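You operate a simulated robot arm through the tools that you are given. There is no shell and no other tool.

You are at the controls of a simulated robot arm. One attempt, no reset.

## Task
Swap the dirty grey filter for the green one and clip it in.
Fine: pump off, then plug in the grey cup, and blue valve shut before the white clip comes out; the grey filter goes in the back clear cup. Where these are worked on the way, their far stop is far enough and under half their travel is too little: white clip.

Only the result counts: the job must be done as asked and must still hold three seconds after the hand-in. Knocking over, shifting, dropping, spilling or breaking anything else fails it.

## Robot
A 7-joint arm with a two-finger parallel gripper, fixed in place. Base frame: the origin is on the floor under the middle of its stand, x ahead of it, y to its left, z up; the work surface is at about z = 800. Lengths are in mm, angles in rad, forces in N, time in s.
It reaches about 964 mm from its shoulder. Its first joint turns from -2.897 to 2.897 rad. Payload 1.57 kg.
Tool frame: the origin (TCP) lies between the finger pads and is the grasp point; the fingertips stand 30 mm ahead of it; z points along the fingers, y is the line along which they close. Largest opening 110 mm; finger width 24, thickness 12; the body of the gripper, 48 by 112 mm, starts 78 mm behind the TCP.
Orientation is that of the tool frame in the base frame, as a unit quaternion [x, y, z, w]. With the fingers straight down and closing along the base's y, the tool's x points along the base's -x, its y along +y and its z along -z.

## Interface
- The arm moves only by the tool play_rows. Its argument "steps" is text: rows parted by semicolons, each of 7 numbers parted by spaces: the turn, a rotation vector about the base's x, y, z in rad, then the shift along the base's x, y, z in cm, then the finger opening in cm, from 0 to 11. In form: ax ay az x y z grip; .... A call has 1 to 20 rows; each row is the pose to reach, as a shift and turn from the pose commanded when the call began. A row lasts 0.2 s, in which the tool goes at most 50 mm and 0.15 rad; a call with a longer step from one row to the next is refused whole, and so is a gripper value outside its range. A pose out of reach is approached as far as the arm can. The call stops where the force on the tool passes 90 N (or 10 N more than at its start, if that is more) or the arm is blocked; 0.2 s more then pass. The fingers move at their own pace (about 108 mm/s each) and stop on an object; they squeeze with about 29 N. The grip force told is the motor's: it shows also when the fingers shut on nothing. Time passes only in rows, and 0.2 s behind the last, so rows that repeat a pose let the fingers close. The reply holds the time, the measured pose of the TCP, the force on the tool along the base axes, the opening and the grip force, in the units named above and with some noise, with the torque about the TCP (base axes, N m) and any sound that the robot's microphone picked up.
- Cameras (640 x 400 px; columns grow to the right, rows downward): "scene" is fixed at [400.7, -648.1, 1453.1]; the picture's right is [0.88, -0.48, 0.00], its down [-0.35, -0.65, -0.67] and it looks along [0.32, 0.59, -0.74] (base axes); focal length 350 px, centre (320, 200). "wrist" rides on the gripper at [70, 16, -141] in the tool frame; the picture's right is [-0.23, 0.97, 0.00], its down [-0.86, -0.20, -0.48] and it looks along [-0.47, -0.11, 0.88] (tool axes); focal length 222 px, centre (320, 200). There is no depth. A picture from a camera that has moved, and an enlarged one, comes with that camera's place and axes in the base frame and with its lens.
- capture(camera): a new picture of that camera. No time passes.
- slide_trunk(by): slides the trunk up (or, below 0, down) by that many mm; the arm rides with it, the base frame stays. It gives what a move gives, with no picture.
- zoom(camera, box): a new picture of the part [left, top, right, bottom] of that camera's present view, enlarged. No time passes.
- hand_in(): hands the job in; it is judged then, once.

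Places have to be worked out from the pictures, the camera data and where the tool is seen. Open the gripper and draw the arm clear of the work before you hand the job in, unless the task says otherwise.

The tools are called after "Call:" by a JSON object that holds its "api" and its "payload". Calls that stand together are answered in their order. play_rows: Moves the arm, as the interface text tells. Its arguments: {"type":"object","properties":{"steps":{"type":"string"}},"required":["steps"]} The other tools are called the same way: slide_trunk (by) moves the trunk up or down; capture (camera) takes a picture; zoom (camera, box) takes an enlarged picture of a part of a camera's view; hand_in () hands the job in.

At the start:

```text
time: 0.0
tool_pos: [468.7, -321.0, 1196.4]
orientation: [0.0, 1.0, -0.001, 0.001]
wrist_force: [0.1, 0.2, -0.1]
moment: [0.0, -0.01, -0.01]
gripper_width: 110.1
grip_force: 0.0
trunk travel left (down, up): [-475.0, 135.0]
```

scene: 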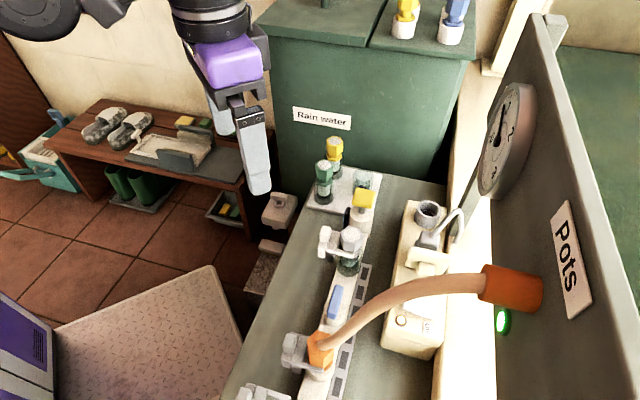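
wrist: 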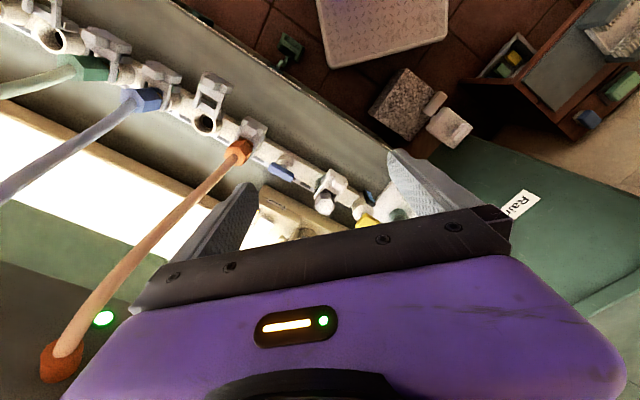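

I'll start by looking closely at the work area from both cameras before moving anything.

Call:
{"api": "zoom", "payload": {"camera": "scene", "box": [220, 120, 480, 280]}}

Call:
{"api": "zoom", "payload": {"camera": "scene", "box": [220, 240, 480, 400]}}

Call:
{"api": "zoom", "payload": {"camera": "wrist", "box": [0, 0, 260, 160]}}

Call:
{"api": "zoom", "payload": {"camera": "wrist", "box": [200, 100, 440, 250]}}

```text
2.46 times, centred on (350, 200) of scene
camera zoom: at [400.7, -648.1, 1453.1], right [0.88, -0.48, 0.0], down [-0.35, -0.65, -0.67], along [0.32, 0.59, -0.74], focal length 862 px, centre (246, 200)
```

zoom: 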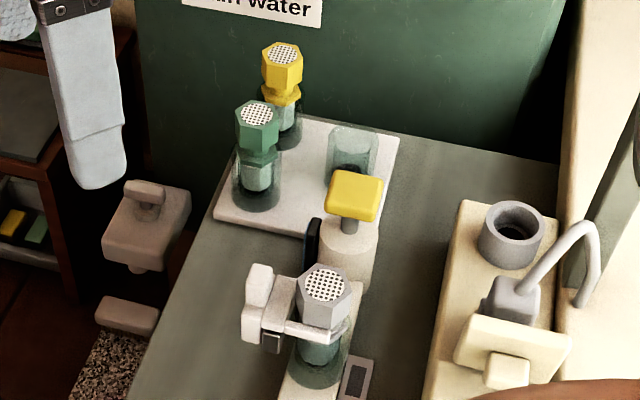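

```text
2.46 times, centred on (350, 320) of scene
camera zoom: at [400.7, -648.1, 1453.1], right [0.88, -0.48, 0.0], down [-0.35, -0.65, -0.67], along [0.32, 0.59, -0.74], focal length 862 px, centre (246, -95)
```

zoom: 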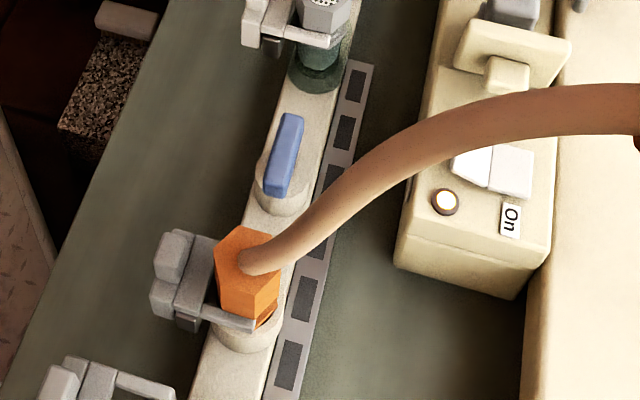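

```text
2.46 times, centred on (130, 80) of wrist
camera zoom: at [400.2, -303.5, 1337.6], right [0.23, 0.97, 0.0], down [0.86, -0.2, 0.48], along [0.47, -0.11, -0.88], focal length 547 px, centre (788, 495)
```

zoom: 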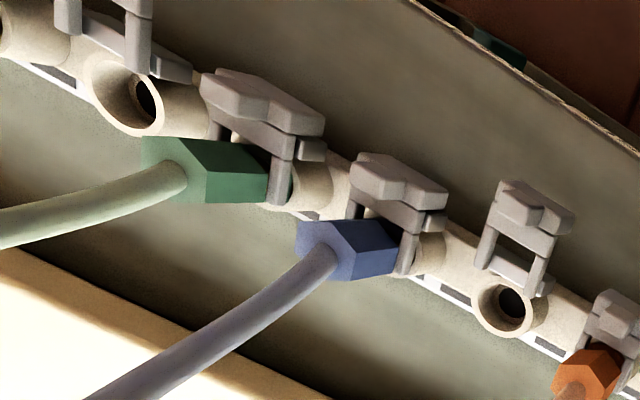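

```text
2.67 times, centred on (320, 175) of wrist
camera zoom: at [400.2, -303.5, 1337.6], right [0.23, 0.97, 0.0], down [0.86, -0.2, 0.48], along [0.47, -0.11, -0.88], focal length 592 px, centre (320, 267)
```

zoom: 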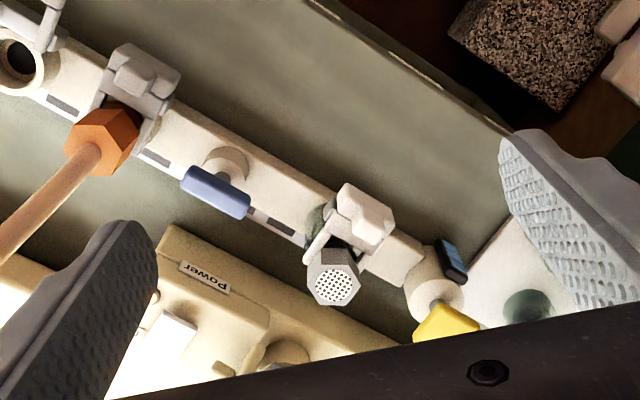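

The pictures show the manifold running at about 45° with the grey filter near (628,-345,941), the blue lever near (552,-424,896) and the pump rocker near (669,-506,913). I move the tool out at the same height, so the wrist camera gets the pump and filter in clear view.

Call:
{"api": "play_rows", "payload": {"steps": "0 0 0 4 -1.2 0 11; 0 0 0 8 -2.5 0 11; 0 0 0 12 -3.7 0 11; 0 0 0 16 -5 0 11"}}

```text
time: 1.0
tool_pos: [629.6, -370.8, 1195.3]
orientation: [0.001, 1.0, 0.0, 0.0]
wrist_force: [-0.2, 0.2, 0.0]
moment: [0.02, -0.01, -0.03]
gripper_width: 110.3
grip_force: 0.1
trunk travel left (down, up): [-475.0, 135.0]
```

The move went cleanly, so now I take pictures from the new place.

Call:
{"api": "capture", "payload": {"camera": "wrist"}}

Call:
{"api": "capture", "payload": {"camera": "scene"}}

```text
taken
camera wrist: at [560.2, -355.3, 1337.0], right [0.23, 0.97, 0.0], down [0.85, -0.2, 0.48], along [0.47, -0.11, -0.88], focal length 222 px, centre (320, 200)
```

wrist: 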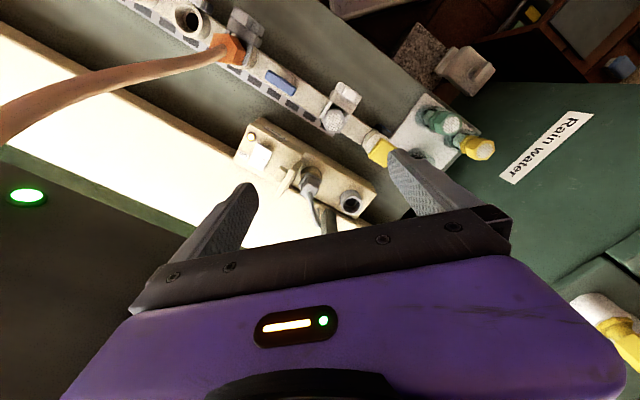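

```text
taken
```

scene: 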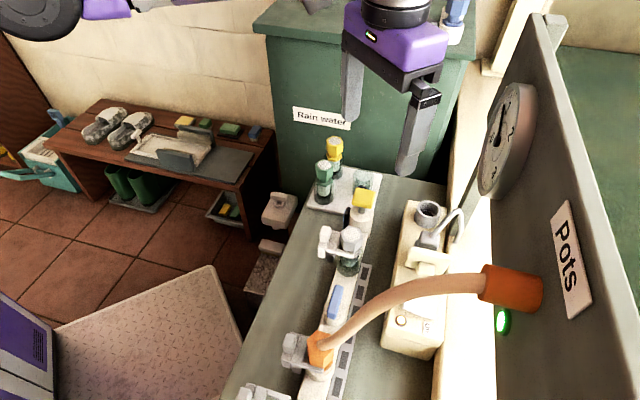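

The pump, filter and tray are all visible now, so I zoom in on each of them.

Call:
{"api": "zoom", "payload": {"camera": "wrist", "box": [225, 110, 385, 240]}}

Call:
{"api": "zoom", "payload": {"camera": "wrist", "box": [220, 40, 380, 150]}}

Call:
{"api": "zoom", "payload": {"camera": "wrist", "box": [350, 80, 510, 190]}}

Call:
{"api": "zoom", "payload": {"camera": "scene", "box": [370, 190, 490, 290]}}

Call:
{"api": "zoom", "payload": {"camera": "scene", "box": [300, 130, 400, 200]}}

Call:
{"api": "zoom", "payload": {"camera": "scene", "box": [300, 200, 400, 290]}}

```text
3.08 times, centred on (305, 175) of wrist
camera zoom: at [560.2, -355.3, 1337.0], right [0.23, 0.97, 0.0], down [0.85, -0.2, 0.48], along [0.47, -0.11, -0.88], focal length 684 px, centre (366, 277)
```

zoom: 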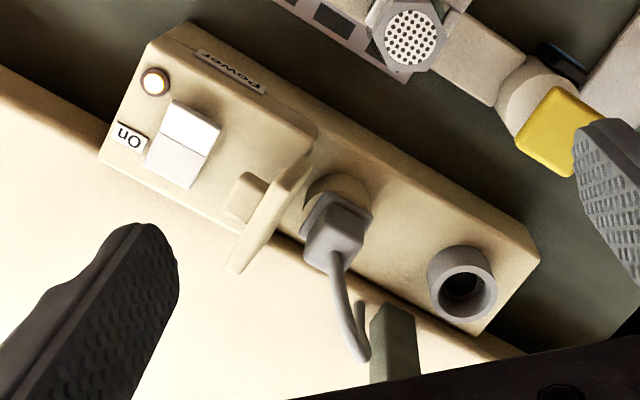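

```text
3.64 times, centred on (300, 95) of wrist
camera zoom: at [560.2, -355.3, 1337.0], right [0.23, 0.97, 0.0], down [0.85, -0.2, 0.48], along [0.47, -0.11, -0.88], focal length 808 px, centre (393, 582)
```

zoom: 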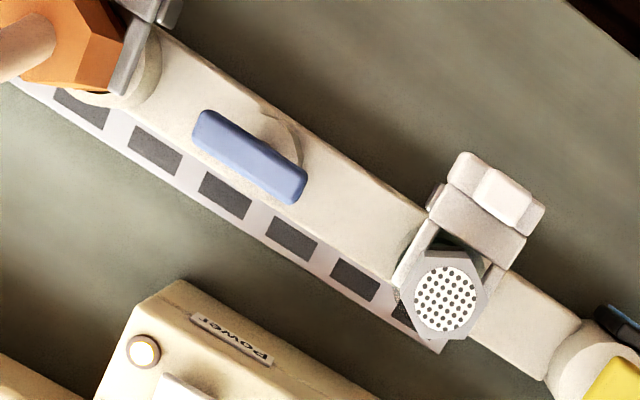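

```text
3.64 times, centred on (430, 135) of wrist
camera zoom: at [560.2, -355.3, 1337.0], right [0.23, 0.97, 0.0], down [0.85, -0.2, 0.48], along [0.47, -0.11, -0.88], focal length 808 px, centre (-80, 436)
```

zoom: 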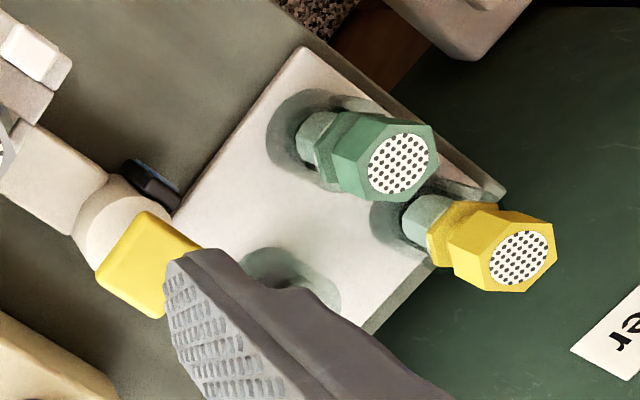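

```text
4.00 times, centred on (430, 240) of scene
camera zoom: at [400.7, -648.1, 1453.1], right [0.88, -0.48, 0.0], down [-0.35, -0.65, -0.67], along [0.32, 0.59, -0.74], focal length 1401 px, centre (-120, 40)
```

zoom: 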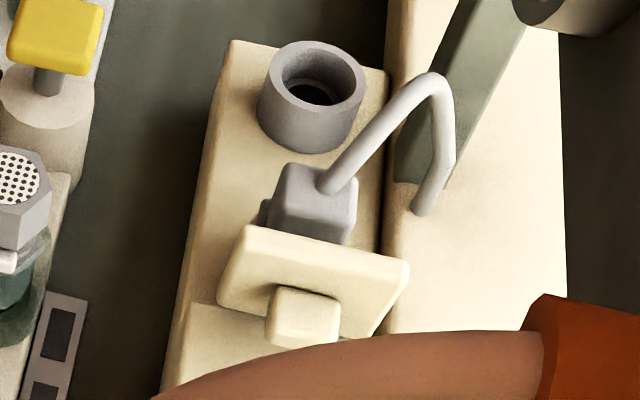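

```text
5.71 times, centred on (350, 165) of scene
camera zoom: at [400.7, -648.1, 1453.1], right [0.88, -0.48, 0.0], down [-0.35, -0.65, -0.67], along [0.32, 0.59, -0.74], focal length 2001 px, centre (149, 400)
```

zoom: 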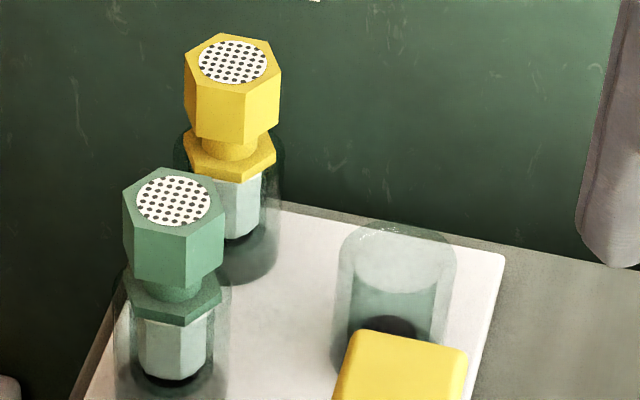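

```text
4.44 times, centred on (350, 245) of scene
camera zoom: at [400.7, -648.1, 1453.1], right [0.88, -0.48, 0.0], down [-0.35, -0.65, -0.67], along [0.32, 0.59, -0.74], focal length 1556 px, centre (187, 0)
```

zoom: 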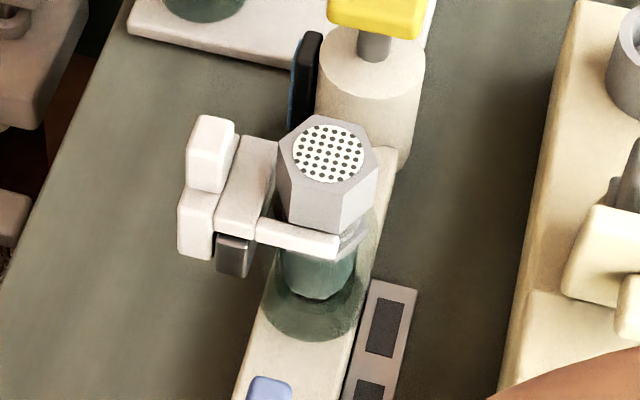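

Everything lines up with a bench frame turned 45° (n = outward toward the panel, s = along the manifold). I turn the tool -45° about vertical, so the camera and fingers line up with the bench, and lower it slightly.

Call:
{"api": "play_rows", "payload": {"steps": "0 0 -0.14 0 0 -0.5 11; 0 0 -0.28 0 0 -1 11; 0 0 -0.42 0 0.2 -2 11; 0 0 -0.56 0 0.4 -3 11; 0 0 -0.68 0 0.6 -4 11; 0 0 -0.7854 0 1 -5 11"}}

Call:
{"api": "capture", "payload": {"camera": "wrist"}}

Call:
{"api": "capture", "payload": {"camera": "scene"}}

```text
time: 2.4
tool_pos: [630.1, -359.5, 1146.8]
orientation: [0.384, 0.923, 0.0, 0.001]
wrist_force: [0.0, 0.0, 0.4]
moment: [-0.02, 0.01, -0.02]
gripper_width: 109.5
grip_force: 0.0
trunk travel left (down, up): [-475.0, 135.0]
```

```text
taken
camera wrist: at [592.3, -298.6, 1288.2], right [0.85, 0.53, 0.0], down [0.46, -0.75, 0.48], along [0.25, -0.41, -0.88], focal length 222 px, centre (320, 200)
```

wrist: 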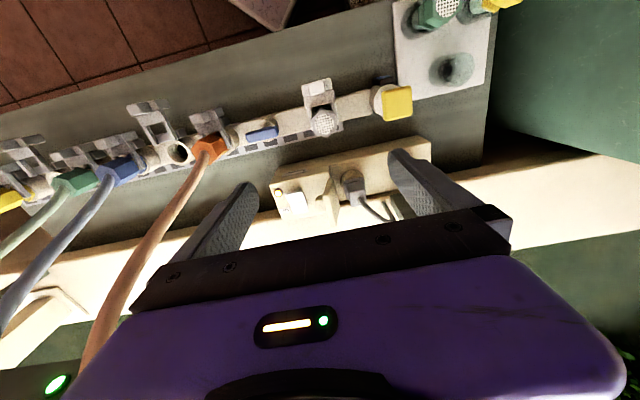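

```text
taken
```

scene: 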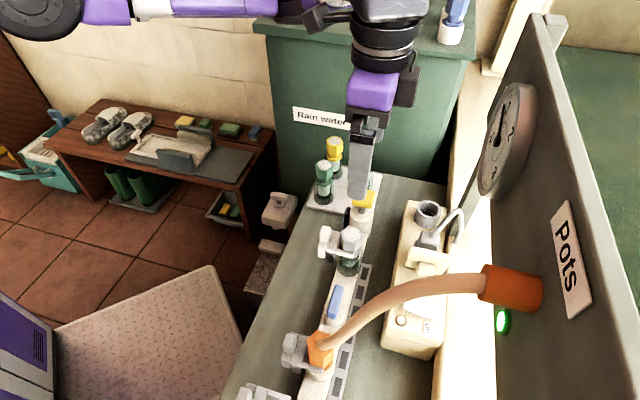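

The tool now lines up with the bench, so I zoom in on the valve and clip, the pump, and the tray.

Call:
{"api": "zoom", "payload": {"camera": "wrist", "box": [230, 70, 430, 150]}}

Call:
{"api": "zoom", "payload": {"camera": "wrist", "box": [260, 140, 440, 230]}}

Call:
{"api": "zoom", "payload": {"camera": "wrist", "box": [380, 0, 520, 100]}}

Call:
{"api": "zoom", "payload": {"camera": "scene", "box": [310, 270, 390, 330]}}

Call:
{"api": "zoom", "payload": {"camera": "scene", "box": [370, 270, 470, 370]}}

```text
3.20 times, centred on (330, 110) of wrist
camera zoom: at [592.3, -298.6, 1288.2], right [0.85, 0.53, 0.0], down [0.46, -0.75, 0.48], along [0.25, -0.41, -0.88], focal length 711 px, centre (288, 488)
```

zoom: 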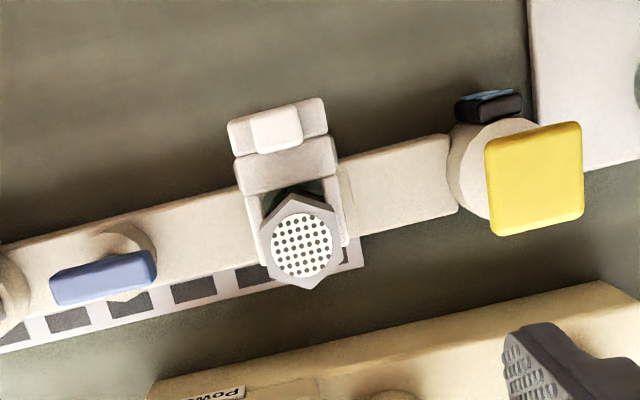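

```text
3.56 times, centred on (350, 185) of wrist
camera zoom: at [592.3, -298.6, 1288.2], right [0.85, 0.53, 0.0], down [0.46, -0.75, 0.48], along [0.25, -0.41, -0.88], focal length 790 px, centre (213, 253)
```

zoom: 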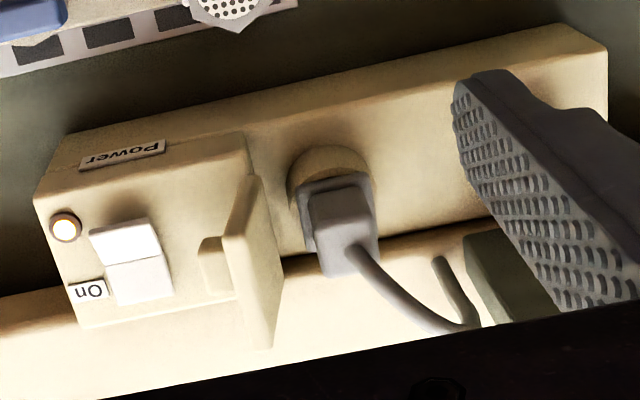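

```text
4.00 times, centred on (450, 50) of wrist
camera zoom: at [592.3, -298.6, 1288.2], right [0.85, 0.53, 0.0], down [0.46, -0.75, 0.48], along [0.25, -0.41, -0.88], focal length 888 px, centre (-200, 800)
```

zoom: 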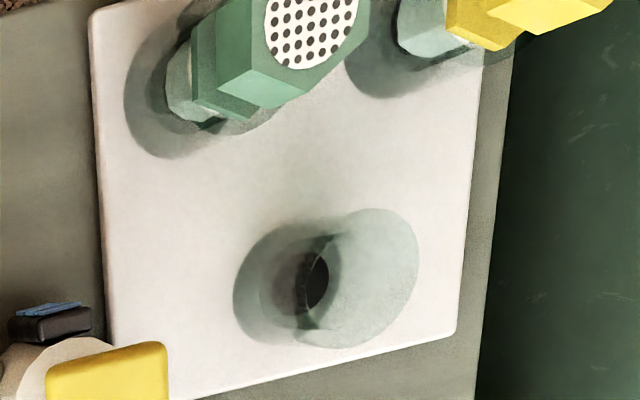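

```text
6.67 times, centred on (350, 300) of scene
camera zoom: at [400.7, -648.1, 1453.1], right [0.88, -0.48, 0.0], down [-0.35, -0.65, -0.67], along [0.32, 0.59, -0.74], focal length 2335 px, centre (120, -467)
```

zoom: 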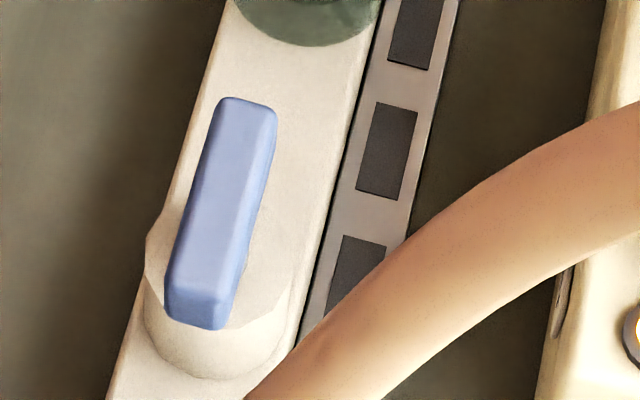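

```text
4.00 times, centred on (420, 320) of scene
camera zoom: at [400.7, -648.1, 1453.1], right [0.88, -0.48, 0.0], down [-0.35, -0.65, -0.67], along [0.32, 0.59, -0.74], focal length 1401 px, centre (-80, -280)
```

zoom: 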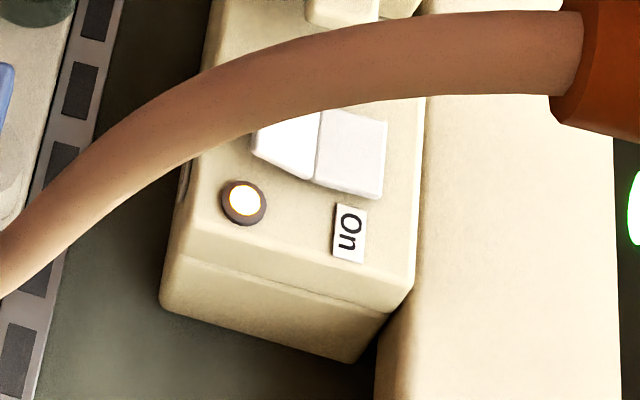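

The lever lies along the pipe, the pump lamp is lit, and the panel overhangs the pump from about n=851. I tilt the tool 0.4 rad outward and draw it back a little, so I can see the pump and clip from the front.

Call:
{"api": "play_rows", "payload": {"steps": "-0.09 -0.09 0 -1.5 1 -1.5 11; -0.18 -0.18 0 -3 2 -3 11; -0.25 -0.25 0 -4 3 -5 11; -0.283 -0.283 0 -5 3.5 -6.5 11"}}

Call:
{"api": "capture", "payload": {"camera": "wrist"}}

```text
time: 3.4
tool_pos: [580.5, -324.1, 1081.9]
orientation: [0.376, 0.905, -0.076, 0.184]
wrist_force: [-0.3, 0.1, -0.3]
moment: [-0.04, 0.01, 0.02]
gripper_width: 109.7
grip_force: 0.1
trunk travel left (down, up): [-475.0, 135.0]
```

```text
taken
camera wrist: at [507.5, -227.3, 1184.4], right [0.84, 0.54, 0.09], down [0.28, -0.57, 0.77], along [0.47, -0.62, -0.63], focal length 222 px, centre (320, 200)
```

wrist: 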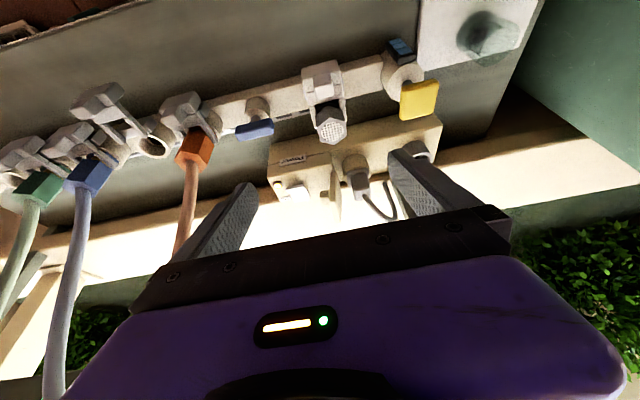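

The picture is upside down, since image-down is world-up. I zoom in on the pump, the clip and filter, and the valve.

Call:
{"api": "zoom", "payload": {"camera": "wrist", "box": [260, 130, 440, 230]}}

Call:
{"api": "zoom", "payload": {"camera": "wrist", "box": [280, 50, 380, 150]}}

Call:
{"api": "zoom", "payload": {"camera": "wrist", "box": [220, 80, 300, 150]}}

Call:
{"api": "zoom", "payload": {"camera": "wrist", "box": [370, 20, 450, 130]}}

```text
3.56 times, centred on (350, 180) of wrist
camera zoom: at [507.5, -227.3, 1184.4], right [0.84, 0.54, 0.09], down [0.28, -0.57, 0.77], along [0.47, -0.62, -0.63], focal length 790 px, centre (213, 271)
```

zoom: 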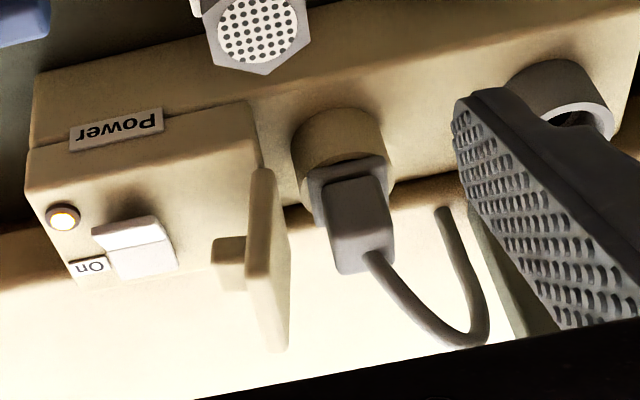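

```text
4.00 times, centred on (330, 100) of wrist
camera zoom: at [507.5, -227.3, 1184.4], right [0.84, 0.54, 0.09], down [0.28, -0.57, 0.77], along [0.47, -0.62, -0.63], focal length 888 px, centre (280, 600)
```

zoom: 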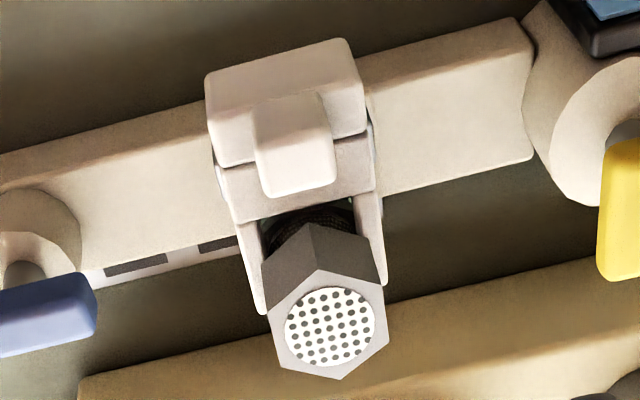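

```text
5.71 times, centred on (260, 115) of wrist
camera zoom: at [507.5, -227.3, 1184.4], right [0.84, 0.54, 0.09], down [0.28, -0.57, 0.77], along [0.47, -0.62, -0.63], focal length 1269 px, centre (663, 686)
```

zoom: 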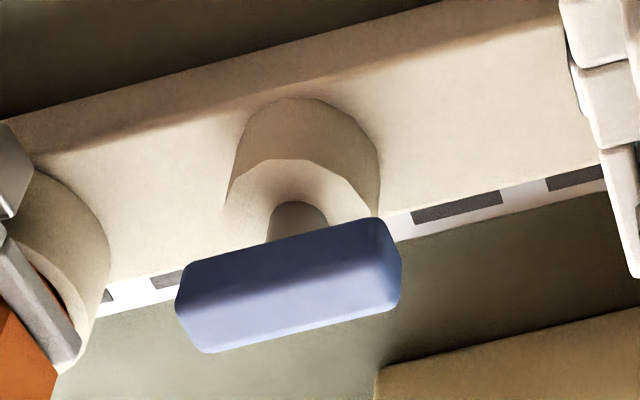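

```text
3.64 times, centred on (410, 75) of wrist
camera zoom: at [507.5, -227.3, 1184.4], right [0.84, 0.54, 0.09], down [0.28, -0.57, 0.77], along [0.47, -0.62, -0.63], focal length 808 px, centre (-7, 654)
```

zoom: 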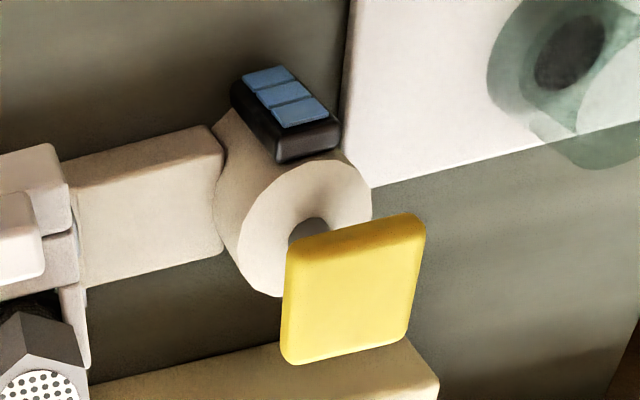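

I triangulated the filter head top at about n=690, s=201, z=943 and the blue bar top at n=688, s=93, z=904. I zoom tighter for the clip, rocker and plug details.

Call:
{"api": "zoom", "payload": {"camera": "wrist", "box": [296, 56, 360, 96]}}

Call:
{"api": "zoom", "payload": {"camera": "wrist", "box": [264, 160, 344, 220]}}

Call:
{"api": "zoom", "payload": {"camera": "scene", "box": [310, 215, 374, 265]}}

Call:
{"api": "zoom", "payload": {"camera": "scene", "box": [400, 190, 470, 240]}}

```text
10.00 times, centred on (328, 76) of wrist
camera zoom: at [507.5, -227.3, 1184.4], right [0.84, 0.54, 0.09], down [0.28, -0.57, 0.77], along [0.47, -0.62, -0.63], focal length 2221 px, centre (240, 1440)
```

zoom: 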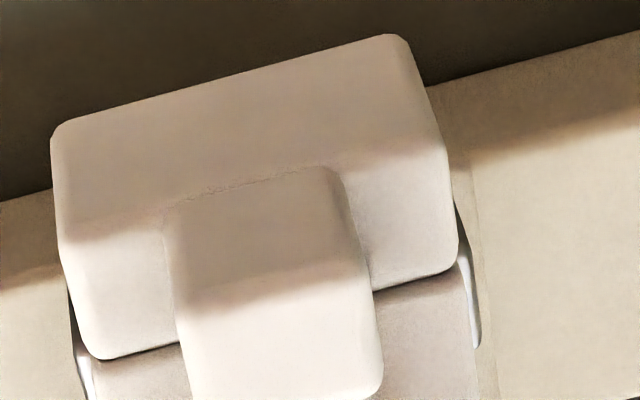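

```text
6.67 times, centred on (304, 190) of wrist
camera zoom: at [507.5, -227.3, 1184.4], right [0.84, 0.54, 0.09], down [0.28, -0.57, 0.77], along [0.47, -0.62, -0.63], focal length 1481 px, centre (427, 267)
```

zoom: 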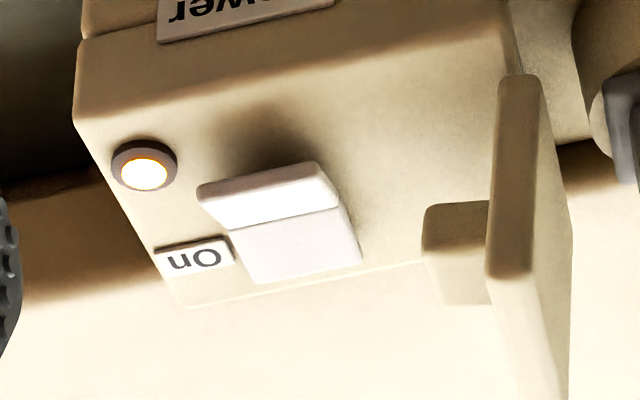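

```text
8.00 times, centred on (342, 240) of scene
camera zoom: at [400.7, -648.1, 1453.1], right [0.88, -0.48, 0.0], down [-0.35, -0.65, -0.67], along [0.32, 0.59, -0.74], focal length 2802 px, centre (144, -120)
```

zoom: 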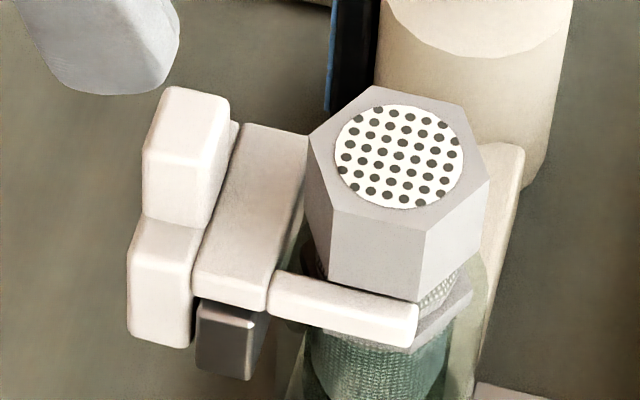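

```text
8.00 times, centred on (435, 215) of scene
camera zoom: at [400.7, -648.1, 1453.1], right [0.88, -0.48, 0.0], down [-0.35, -0.65, -0.67], along [0.32, 0.59, -0.74], focal length 2802 px, centre (-600, 80)
```

zoom: 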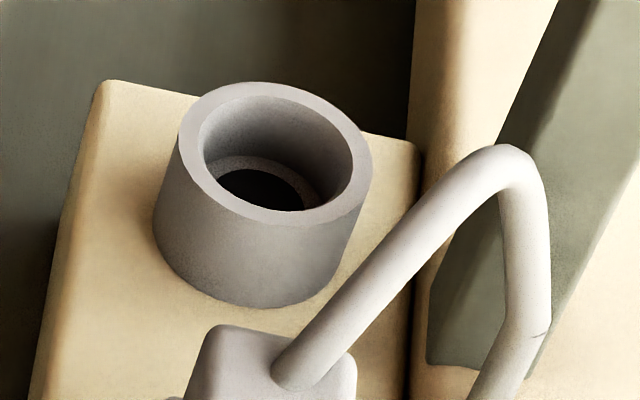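

The rocker's robot-side half is raised and its On side is pressed. That puts the half to press at n=813.5, s=115, z=910; next I look at the plug more closely.

Call:
{"api": "zoom", "payload": {"camera": "wrist", "box": [325, 150, 405, 210]}}

Call:
{"api": "zoom", "payload": {"camera": "scene", "box": [395, 220, 475, 280]}}

```text
6.67 times, centred on (365, 180) of wrist
camera zoom: at [507.5, -227.3, 1184.4], right [0.84, 0.54, 0.09], down [0.28, -0.57, 0.77], along [0.47, -0.62, -0.63], focal length 1481 px, centre (20, 333)
```

zoom: 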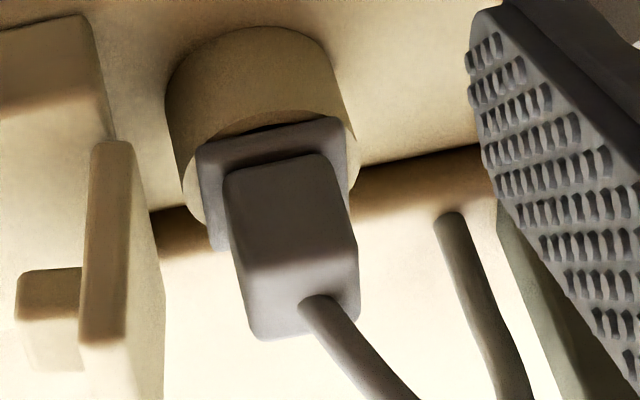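

```text
6.67 times, centred on (435, 250) of scene
camera zoom: at [400.7, -648.1, 1453.1], right [0.88, -0.48, 0.0], down [-0.35, -0.65, -0.67], along [0.32, 0.59, -0.74], focal length 2335 px, centre (-447, -133)
```

zoom: 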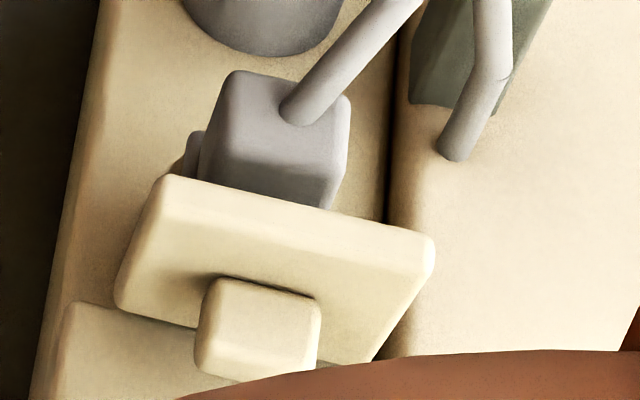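

The plug top is near n=823.5, s=229, z=943.5, and the plate beside it at s≈176-184 must not be touched. I close the fingers and go to a point above the raised rocker half, tilted 0.6 rad outward to stay clear of the panel.

Call:
{"api": "play_rows", "payload": {"steps": "0 0 0 -2.33 -2.33 0 6; 0 0 0 -4.67 -4.67 0 0; -0.05 -0.05 0 -1.48 -7.85 -2 0; -0.1 -0.1 0 1.70 -11.03 -5 0; -0.1414 -0.1414 0 4.53 -13.86 -8 0; -0.1414 -0.1414 0 6.72 -16.05 -10 0; -0.1414 -0.1414 0 6.72 -16.05 -10 0"}}

Call:
{"api": "capture", "payload": {"camera": "wrist"}}

Call:
{"api": "capture", "payload": {"camera": "scene"}}

```text
refused: row 4 steps farther than a row can; nothing moved
```

```text
taken
camera wrist: at [507.5, -227.3, 1184.4], right [0.84, 0.54, 0.09], down [0.28, -0.57, 0.77], along [0.47, -0.62, -0.63], focal length 222 px, centre (320, 200)
```

wrist: 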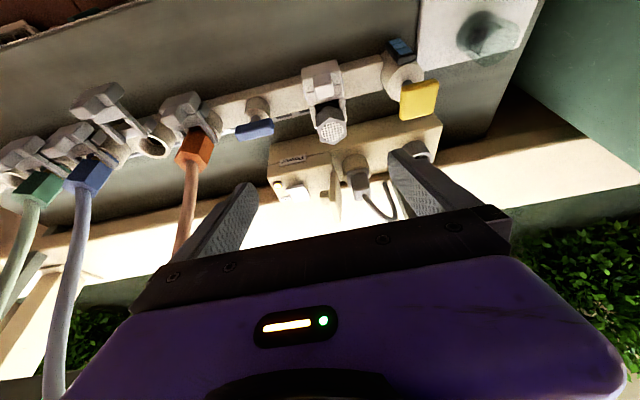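

```text
taken
```

scene: 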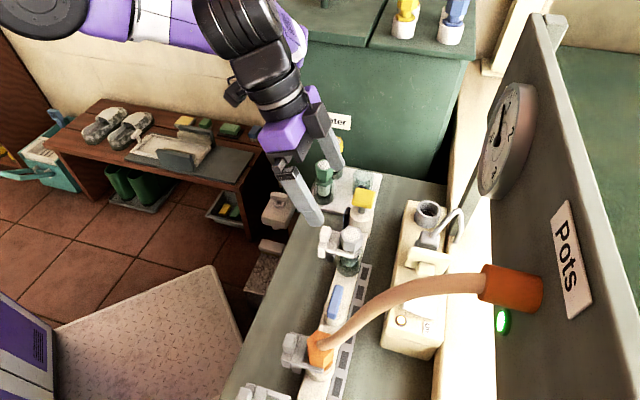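

The call was refused because one row stepped over 50 mm, and nothing moved. I send the same path again with smaller steps.

Call:
{"api": "play_rows", "payload": {"steps": "0 0 0 -2.33 -2.33 0 6; 0 0 0 -4.67 -4.67 0 0; -0.04 -0.04 0 -2.19 -7.14 -1.5 0; -0.08 -0.08 0 0.29 -9.62 -3.5 0; -0.12 -0.12 0 2.76 -12.09 -6 0; -0.1414 -0.1414 0 4.88 -14.21 -8 0; -0.1414 -0.1414 0 6.72 -16.05 -10 0; -0.1414 -0.1414 0 6.72 -16.05 -10 0"}}

Call:
{"api": "capture", "payload": {"camera": "wrist"}}

Call:
{"api": "capture", "payload": {"camera": "scene"}}

```text
time: 5.2
tool_pos: [648.2, -485.6, 980.7]
orientation: [0.366, 0.883, -0.112, 0.273]
wrist_force: [0.3, -0.7, 0.2]
moment: [0.03, 0.04, -0.01]
gripper_width: 0.0
grip_force: 21.2
trunk travel left (down, up): [-475.0, 135.0]
```

```text
taken
camera wrist: at [562.1, -376.7, 1057.6], right [0.82, 0.56, 0.13], down [0.17, -0.45, 0.88], along [0.55, -0.7, -0.46], focal length 222 px, centre (320, 200)
```

wrist: 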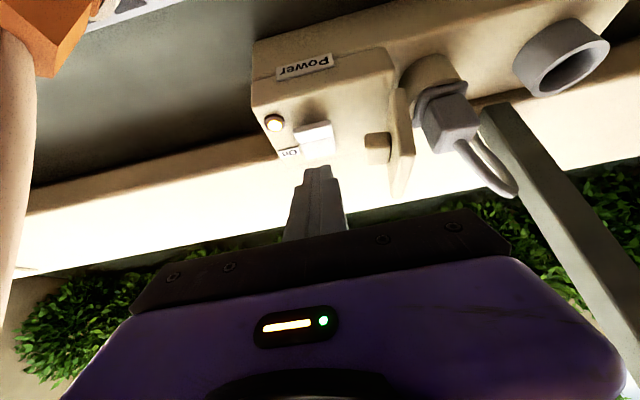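

```text
taken
```

scene: 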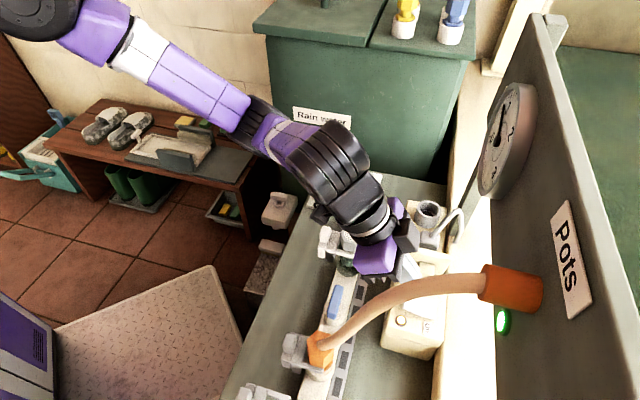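

The rocker, plug and cup are all in clear view from here. I zoom in to refine their positions before pressing.

Call:
{"api": "zoom", "payload": {"camera": "wrist", "box": [250, 90, 350, 160]}}

Call:
{"api": "zoom", "payload": {"camera": "wrist", "box": [360, 40, 520, 200]}}

Call:
{"api": "zoom", "payload": {"camera": "wrist", "box": [490, 0, 630, 110]}}

```text
5.71 times, centred on (300, 125) of wrist
camera zoom: at [562.1, -376.7, 1057.6], right [0.82, 0.56, 0.13], down [0.17, -0.45, 0.88], along [0.55, -0.7, -0.46], focal length 1269 px, centre (434, 629)
```

zoom: 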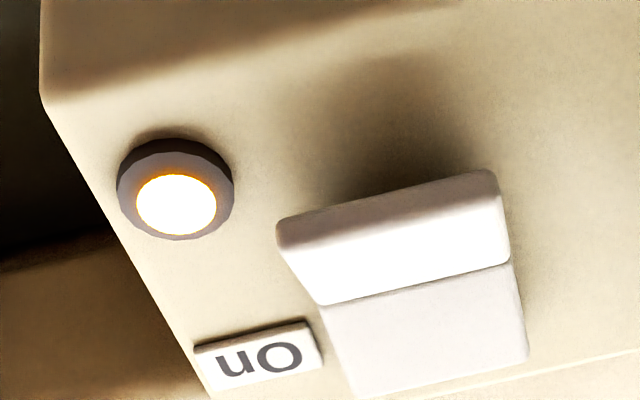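

```text
2.50 times, centred on (440, 120) of wrist
camera zoom: at [562.1, -376.7, 1057.6], right [0.82, 0.56, 0.13], down [0.17, -0.45, 0.88], along [0.55, -0.7, -0.46], focal length 555 px, centre (20, 400)
```

zoom: 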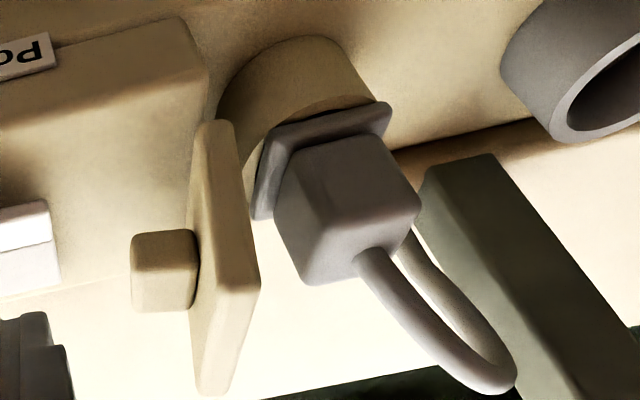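

```text
3.64 times, centred on (560, 55) of wrist
camera zoom: at [562.1, -376.7, 1057.6], right [0.82, 0.56, 0.13], down [0.17, -0.45, 0.88], along [0.55, -0.7, -0.46], focal length 808 px, centre (-553, 727)
```

zoom: 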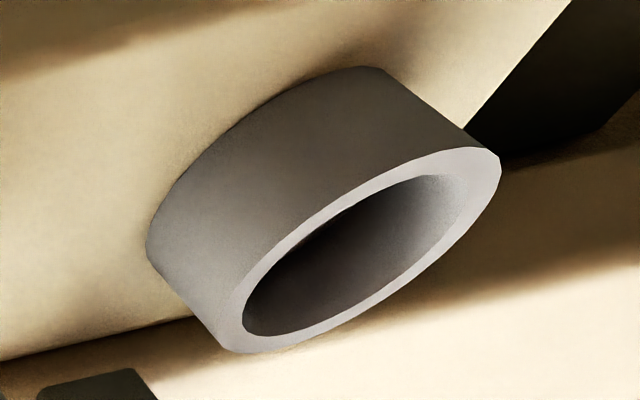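

The raised robot-side half of the rocker spans n≈803-825 at s≈116. I lower the closed fingertips to just above it before pressing in small steps.

Call:
{"api": "play_rows", "payload": {"steps": "0 0 0 -0.1 0.3 -1.5 0; 0 0 0 -0.1 0.3 -3 0; 0 0 0 -0.1 0.3 -3.4 0; 0 0 0 -0.1 0.3 -3.6 0"}}

Call:
{"api": "zoom", "payload": {"camera": "wrist", "box": [230, 70, 390, 190]}}

```text
time: 6.2
tool_pos: [644.9, -482.7, 944.4]
orientation: [0.366, 0.883, -0.113, 0.272]
wrist_force: [0.8, -0.7, 0.2]
moment: [-0.02, 0.04, 0.02]
gripper_width: 0.1
grip_force: 21.3
trunk travel left (down, up): [-475.0, 135.0]
```

```text
3.33 times, centred on (310, 130) of wrist
camera zoom: at [559.8, -373.8, 1022.1], right [0.82, 0.56, 0.13], down [0.17, -0.45, 0.88], along [0.55, -0.7, -0.46], focal length 740 px, centre (353, 433)
```

zoom: 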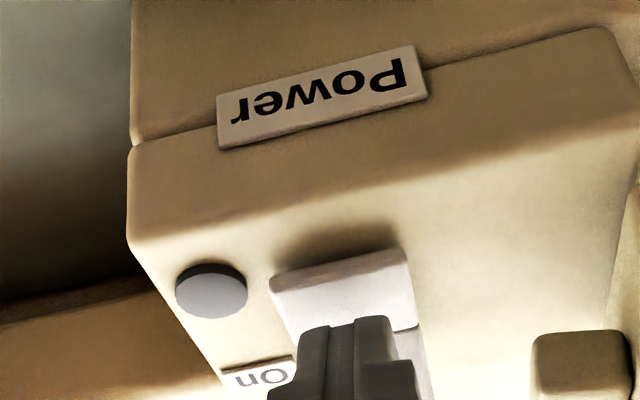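

The lamp now looks dark with the tips barely at the rocker, so I check from the scene camera whether it has switched.

Call:
{"api": "zoom", "payload": {"camera": "scene", "box": [370, 270, 470, 370]}}

Call:
{"api": "zoom", "payload": {"camera": "wrist", "box": [265, 125, 345, 175]}}

```text
4.00 times, centred on (420, 320) of scene
camera zoom: at [400.7, -648.1, 1453.1], right [0.88, -0.48, 0.0], down [-0.35, -0.65, -0.67], along [0.32, 0.59, -0.74], focal length 1401 px, centre (-80, -280)
```

zoom: 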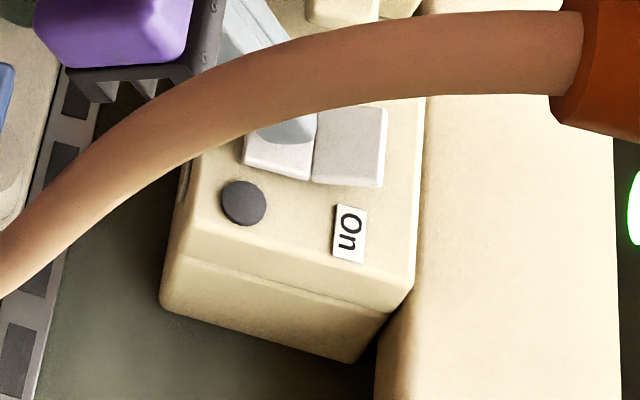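

```text
8.00 times, centred on (305, 150) of wrist
camera zoom: at [559.8, -373.8, 1022.1], right [0.82, 0.56, 0.13], down [0.17, -0.45, 0.88], along [0.55, -0.7, -0.46], focal length 1777 px, centre (440, 600)
```

zoom: 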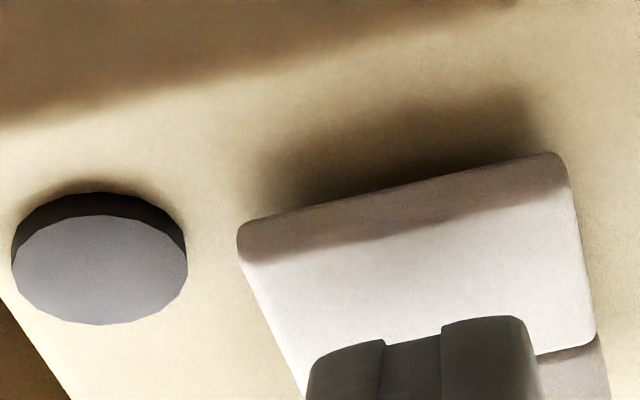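

The lamp is out, so the rocker has tripped off. I press a few mm more in small steps to make sure it is fully over, watching the force.

Call:
{"api": "play_rows", "payload": {"steps": "0 0 0 0 0 -0.1 0; 0 0 0 0 0 -0.2 0; 0 0 0 0 0 -0.3 0"}}

```text
time: 7.0
tool_pos: [647.4, -483.3, 942.8]
orientation: [0.366, 0.883, -0.113, 0.273]
wrist_force: [0.0, 0.1, -0.4]
moment: [-0.01, 0.0, 0.03]
gripper_width: 0.0
grip_force: 21.0
trunk travel left (down, up): [-475.0, 135.0]
```

There is still no contact force, so I go down a few more mm.

Call:
{"api": "play_rows", "payload": {"steps": "0 0 0 0 0 -0.1 0; 0 0 0 0 0 -0.2 0; 0 0 0 0 0 -0.3 0; 0 0 0 0 0 -0.3 0"}}

Call:
{"api": "zoom", "payload": {"camera": "scene", "box": [370, 270, 470, 370]}}

Call:
{"api": "zoom", "payload": {"camera": "wrist", "box": [245, 80, 365, 170]}}

```text
time: 8.0
tool_pos: [646.7, -482.4, 939.6]
orientation: [0.366, 0.882, -0.113, 0.274]
wrist_force: [-2.3, 0.4, 10.9]
moment: [-0.06, 0.03, 0.02]
gripper_width: 0.0
grip_force: 21.0
trunk travel left (down, up): [-475.0, 135.0]
```

```text
4.00 times, centred on (420, 320) of scene
camera zoom: at [400.7, -648.1, 1453.1], right [0.88, -0.48, 0.0], down [-0.35, -0.65, -0.67], along [0.32, 0.59, -0.74], focal length 1401 px, centre (-80, -280)
```

zoom: 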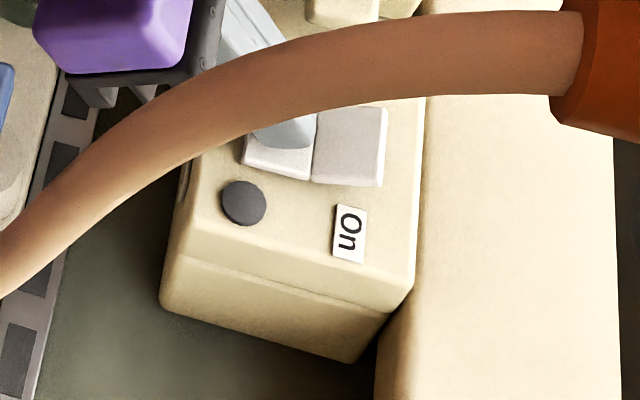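

```text
4.44 times, centred on (305, 125) of wrist
camera zoom: at [560.2, -373.8, 1017.3], right [0.82, 0.56, 0.13], down [0.17, -0.45, 0.88], along [0.55, -0.7, -0.46], focal length 987 px, centre (387, 533)
```

zoom: 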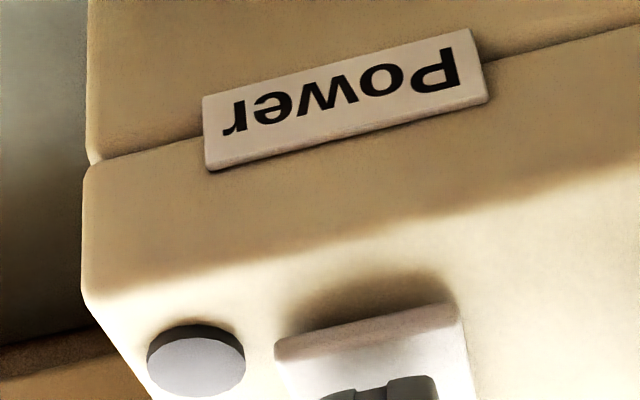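

The force rose to 11 N against the stop, and both the lamp and the panel LED are dark, so the pump is off. I lift off and move along above the pump to the grey cup at about n=823, s=342, z=900, to check reach and look at it closely.

Call:
{"api": "play_rows", "payload": {"steps": "0 0 0 0 0 4 0; 0 0 0 -1 1 8 0; -0.03 -0.03 0 -1.98 1.98 9 0; -0.05 -0.05 0 1.2 5.16 9 0; -0.0707 -0.0707 0 4.38 8.34 9 0; -0.0707 -0.0707 0 7.57 11.53 9 0; -0.0707 -0.0707 0 10.75 14.71 9 0; -0.0707 -0.0707 0 14 17.96 9 0; -0.0707 -0.0707 0 14 17.96 9 0"}}

Call:
{"api": "capture", "payload": {"camera": "wrist"}}

Call:
{"api": "capture", "payload": {"camera": "scene"}}

```text
time: 10.0
tool_pos: [785.8, -302.6, 1030.5]
orientation: [0.36, 0.868, -0.132, 0.316]
wrist_force: [-0.9, -0.3, -0.1]
moment: [-0.01, -0.01, -0.01]
gripper_width: 0.1
grip_force: 21.2
trunk travel left (down, up): [-475.0, 135.0]
```

```text
taken
camera wrist: at [696.1, -188.3, 1092.5], right [0.81, 0.57, 0.15], down [0.1, -0.39, 0.92], along [0.57, -0.73, -0.37], focal length 222 px, centre (320, 200)
```

wrist: 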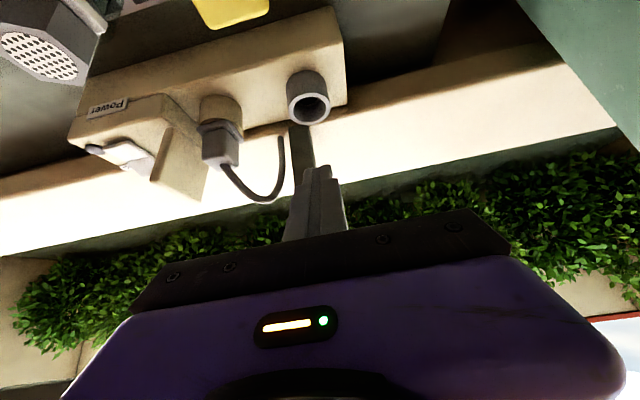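

```text
taken
```

scene: 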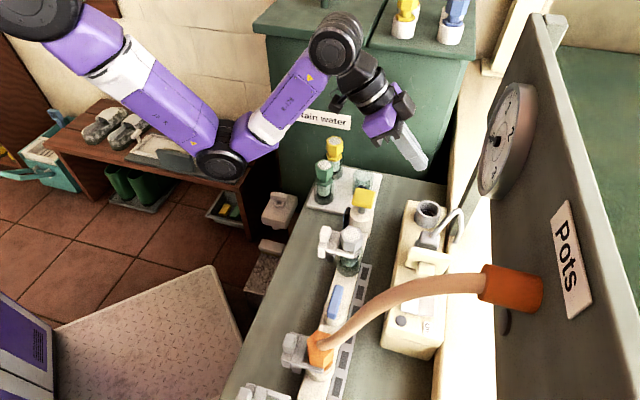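

The reach to the cup region is fine, and the arm's lower joint hangs in front of the bench, clear of it. I zoom in on the cup and plug from here.

Call:
{"api": "zoom", "payload": {"camera": "wrist", "box": [270, 55, 350, 135]}}

Call:
{"api": "zoom", "payload": {"camera": "wrist", "box": [180, 80, 300, 210]}}

```text
5.00 times, centred on (310, 95) of wrist
camera zoom: at [696.1, -188.3, 1092.5], right [0.81, 0.57, 0.15], down [0.1, -0.39, 0.92], along [0.57, -0.73, -0.37], focal length 1111 px, centre (370, 725)
```

zoom: 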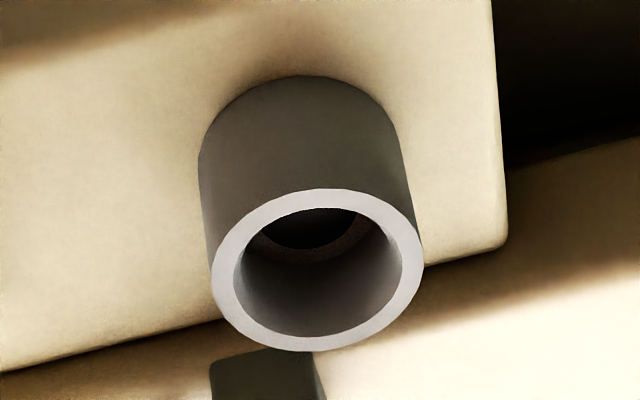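

```text
3.08 times, centred on (240, 145) of wrist
camera zoom: at [696.1, -188.3, 1092.5], right [0.81, 0.57, 0.15], down [0.1, -0.39, 0.92], along [0.57, -0.73, -0.37], focal length 684 px, centre (566, 369)
```

zoom: 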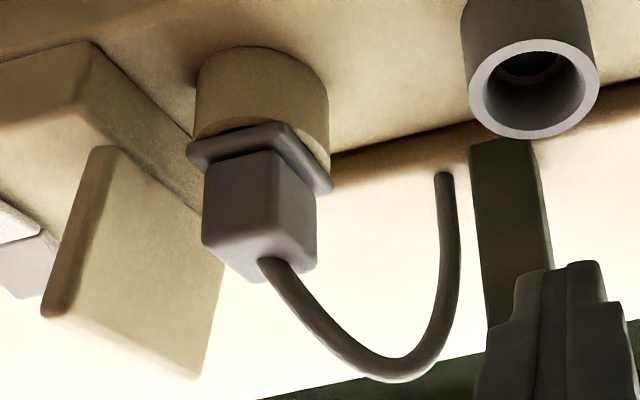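

Two views agree on the cup rim at n=822, s=340.3, z=901 and the plug top at n=824.5, s=230, z=943.5. I go back to a stand-off in front of the plug with the fingers open 54 mm, then check alignment.

Call:
{"api": "play_rows", "payload": {"steps": "0 0 0 -2.83 -2.83 0 5.4; 0 0 0 -5.66 -5.66 0 5.4; 0 0 0 -7.9 -7.9 0 5.4; 0 0 0 -7.9 -7.9 -3.4 5.4; 0 0 0 -7.9 -7.9 -3.4 5.4"}}

Call:
{"api": "capture", "payload": {"camera": "wrist"}}

Call:
{"api": "zoom", "payload": {"camera": "scene", "box": [360, 180, 500, 290]}}

```text
time: 11.2
tool_pos: [708.8, -382.5, 996.1]
orientation: [0.36, 0.868, -0.131, 0.317]
wrist_force: [0.9, -1.1, 0.0]
moment: [0.01, 0.01, -0.05]
gripper_width: 54.0
grip_force: 0.1
trunk travel left (down, up): [-475.0, 135.0]
```

```text
taken
camera wrist: at [617.8, -269.4, 1060.0], right [0.81, 0.57, 0.15], down [0.1, -0.39, 0.92], along [0.57, -0.73, -0.37], focal length 222 px, centre (320, 200)
```

wrist: 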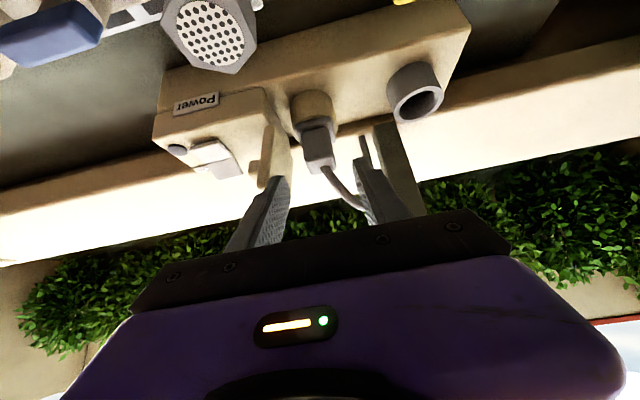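

```text
3.64 times, centred on (430, 235) of scene
camera zoom: at [400.7, -648.1, 1453.1], right [0.88, -0.48, 0.0], down [-0.35, -0.65, -0.67], along [0.32, 0.59, -0.74], focal length 1273 px, centre (-80, 73)
```

zoom: 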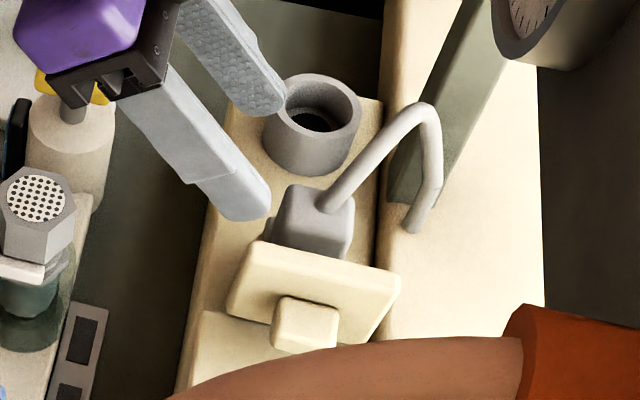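

The fingers straddle the plug at s≈230.5. I advance along the tool axis to the grasp depth and check before closing.

Call:
{"api": "play_rows", "payload": {"steps": "0 0 0 1.2 -1.25 -2.3 5.4; 0 0 0 2 -2.06 -3.8 5.4; 0 0 0 2.46 -2.53 -4.6 5.4; 0 0 0 2.46 -2.53 -4.6 5.4"}}

Call:
{"api": "zoom", "payload": {"camera": "wrist", "box": [230, 60, 430, 230]}}

Call:
{"api": "zoom", "payload": {"camera": "scene", "box": [390, 200, 480, 280]}}

```text
time: 12.2
tool_pos: [732.3, -407.0, 949.5]
orientation: [0.36, 0.868, -0.131, 0.317]
wrist_force: [1.2, 1.8, 1.7]
moment: [0.05, -0.02, 0.0]
gripper_width: 51.8
grip_force: 0.1
trunk travel left (down, up): [-475.0, 135.0]
```

```text
2.35 times, centred on (330, 145) of wrist
camera zoom: at [642.2, -293.4, 1013.3], right [0.81, 0.57, 0.15], down [0.1, -0.39, 0.92], along [0.58, -0.73, -0.37], focal length 523 px, centre (296, 329)
```

zoom: 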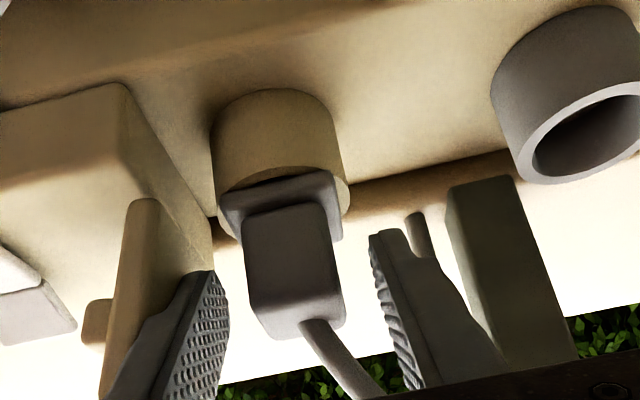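

```text
5.00 times, centred on (435, 240) of scene
camera zoom: at [400.7, -648.1, 1453.1], right [0.88, -0.48, 0.0], down [-0.35, -0.65, -0.67], along [0.32, 0.59, -0.74], focal length 1751 px, centre (-255, 0)
```

zoom: 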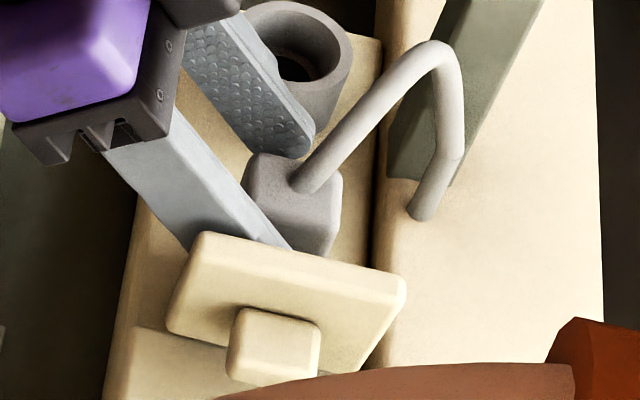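

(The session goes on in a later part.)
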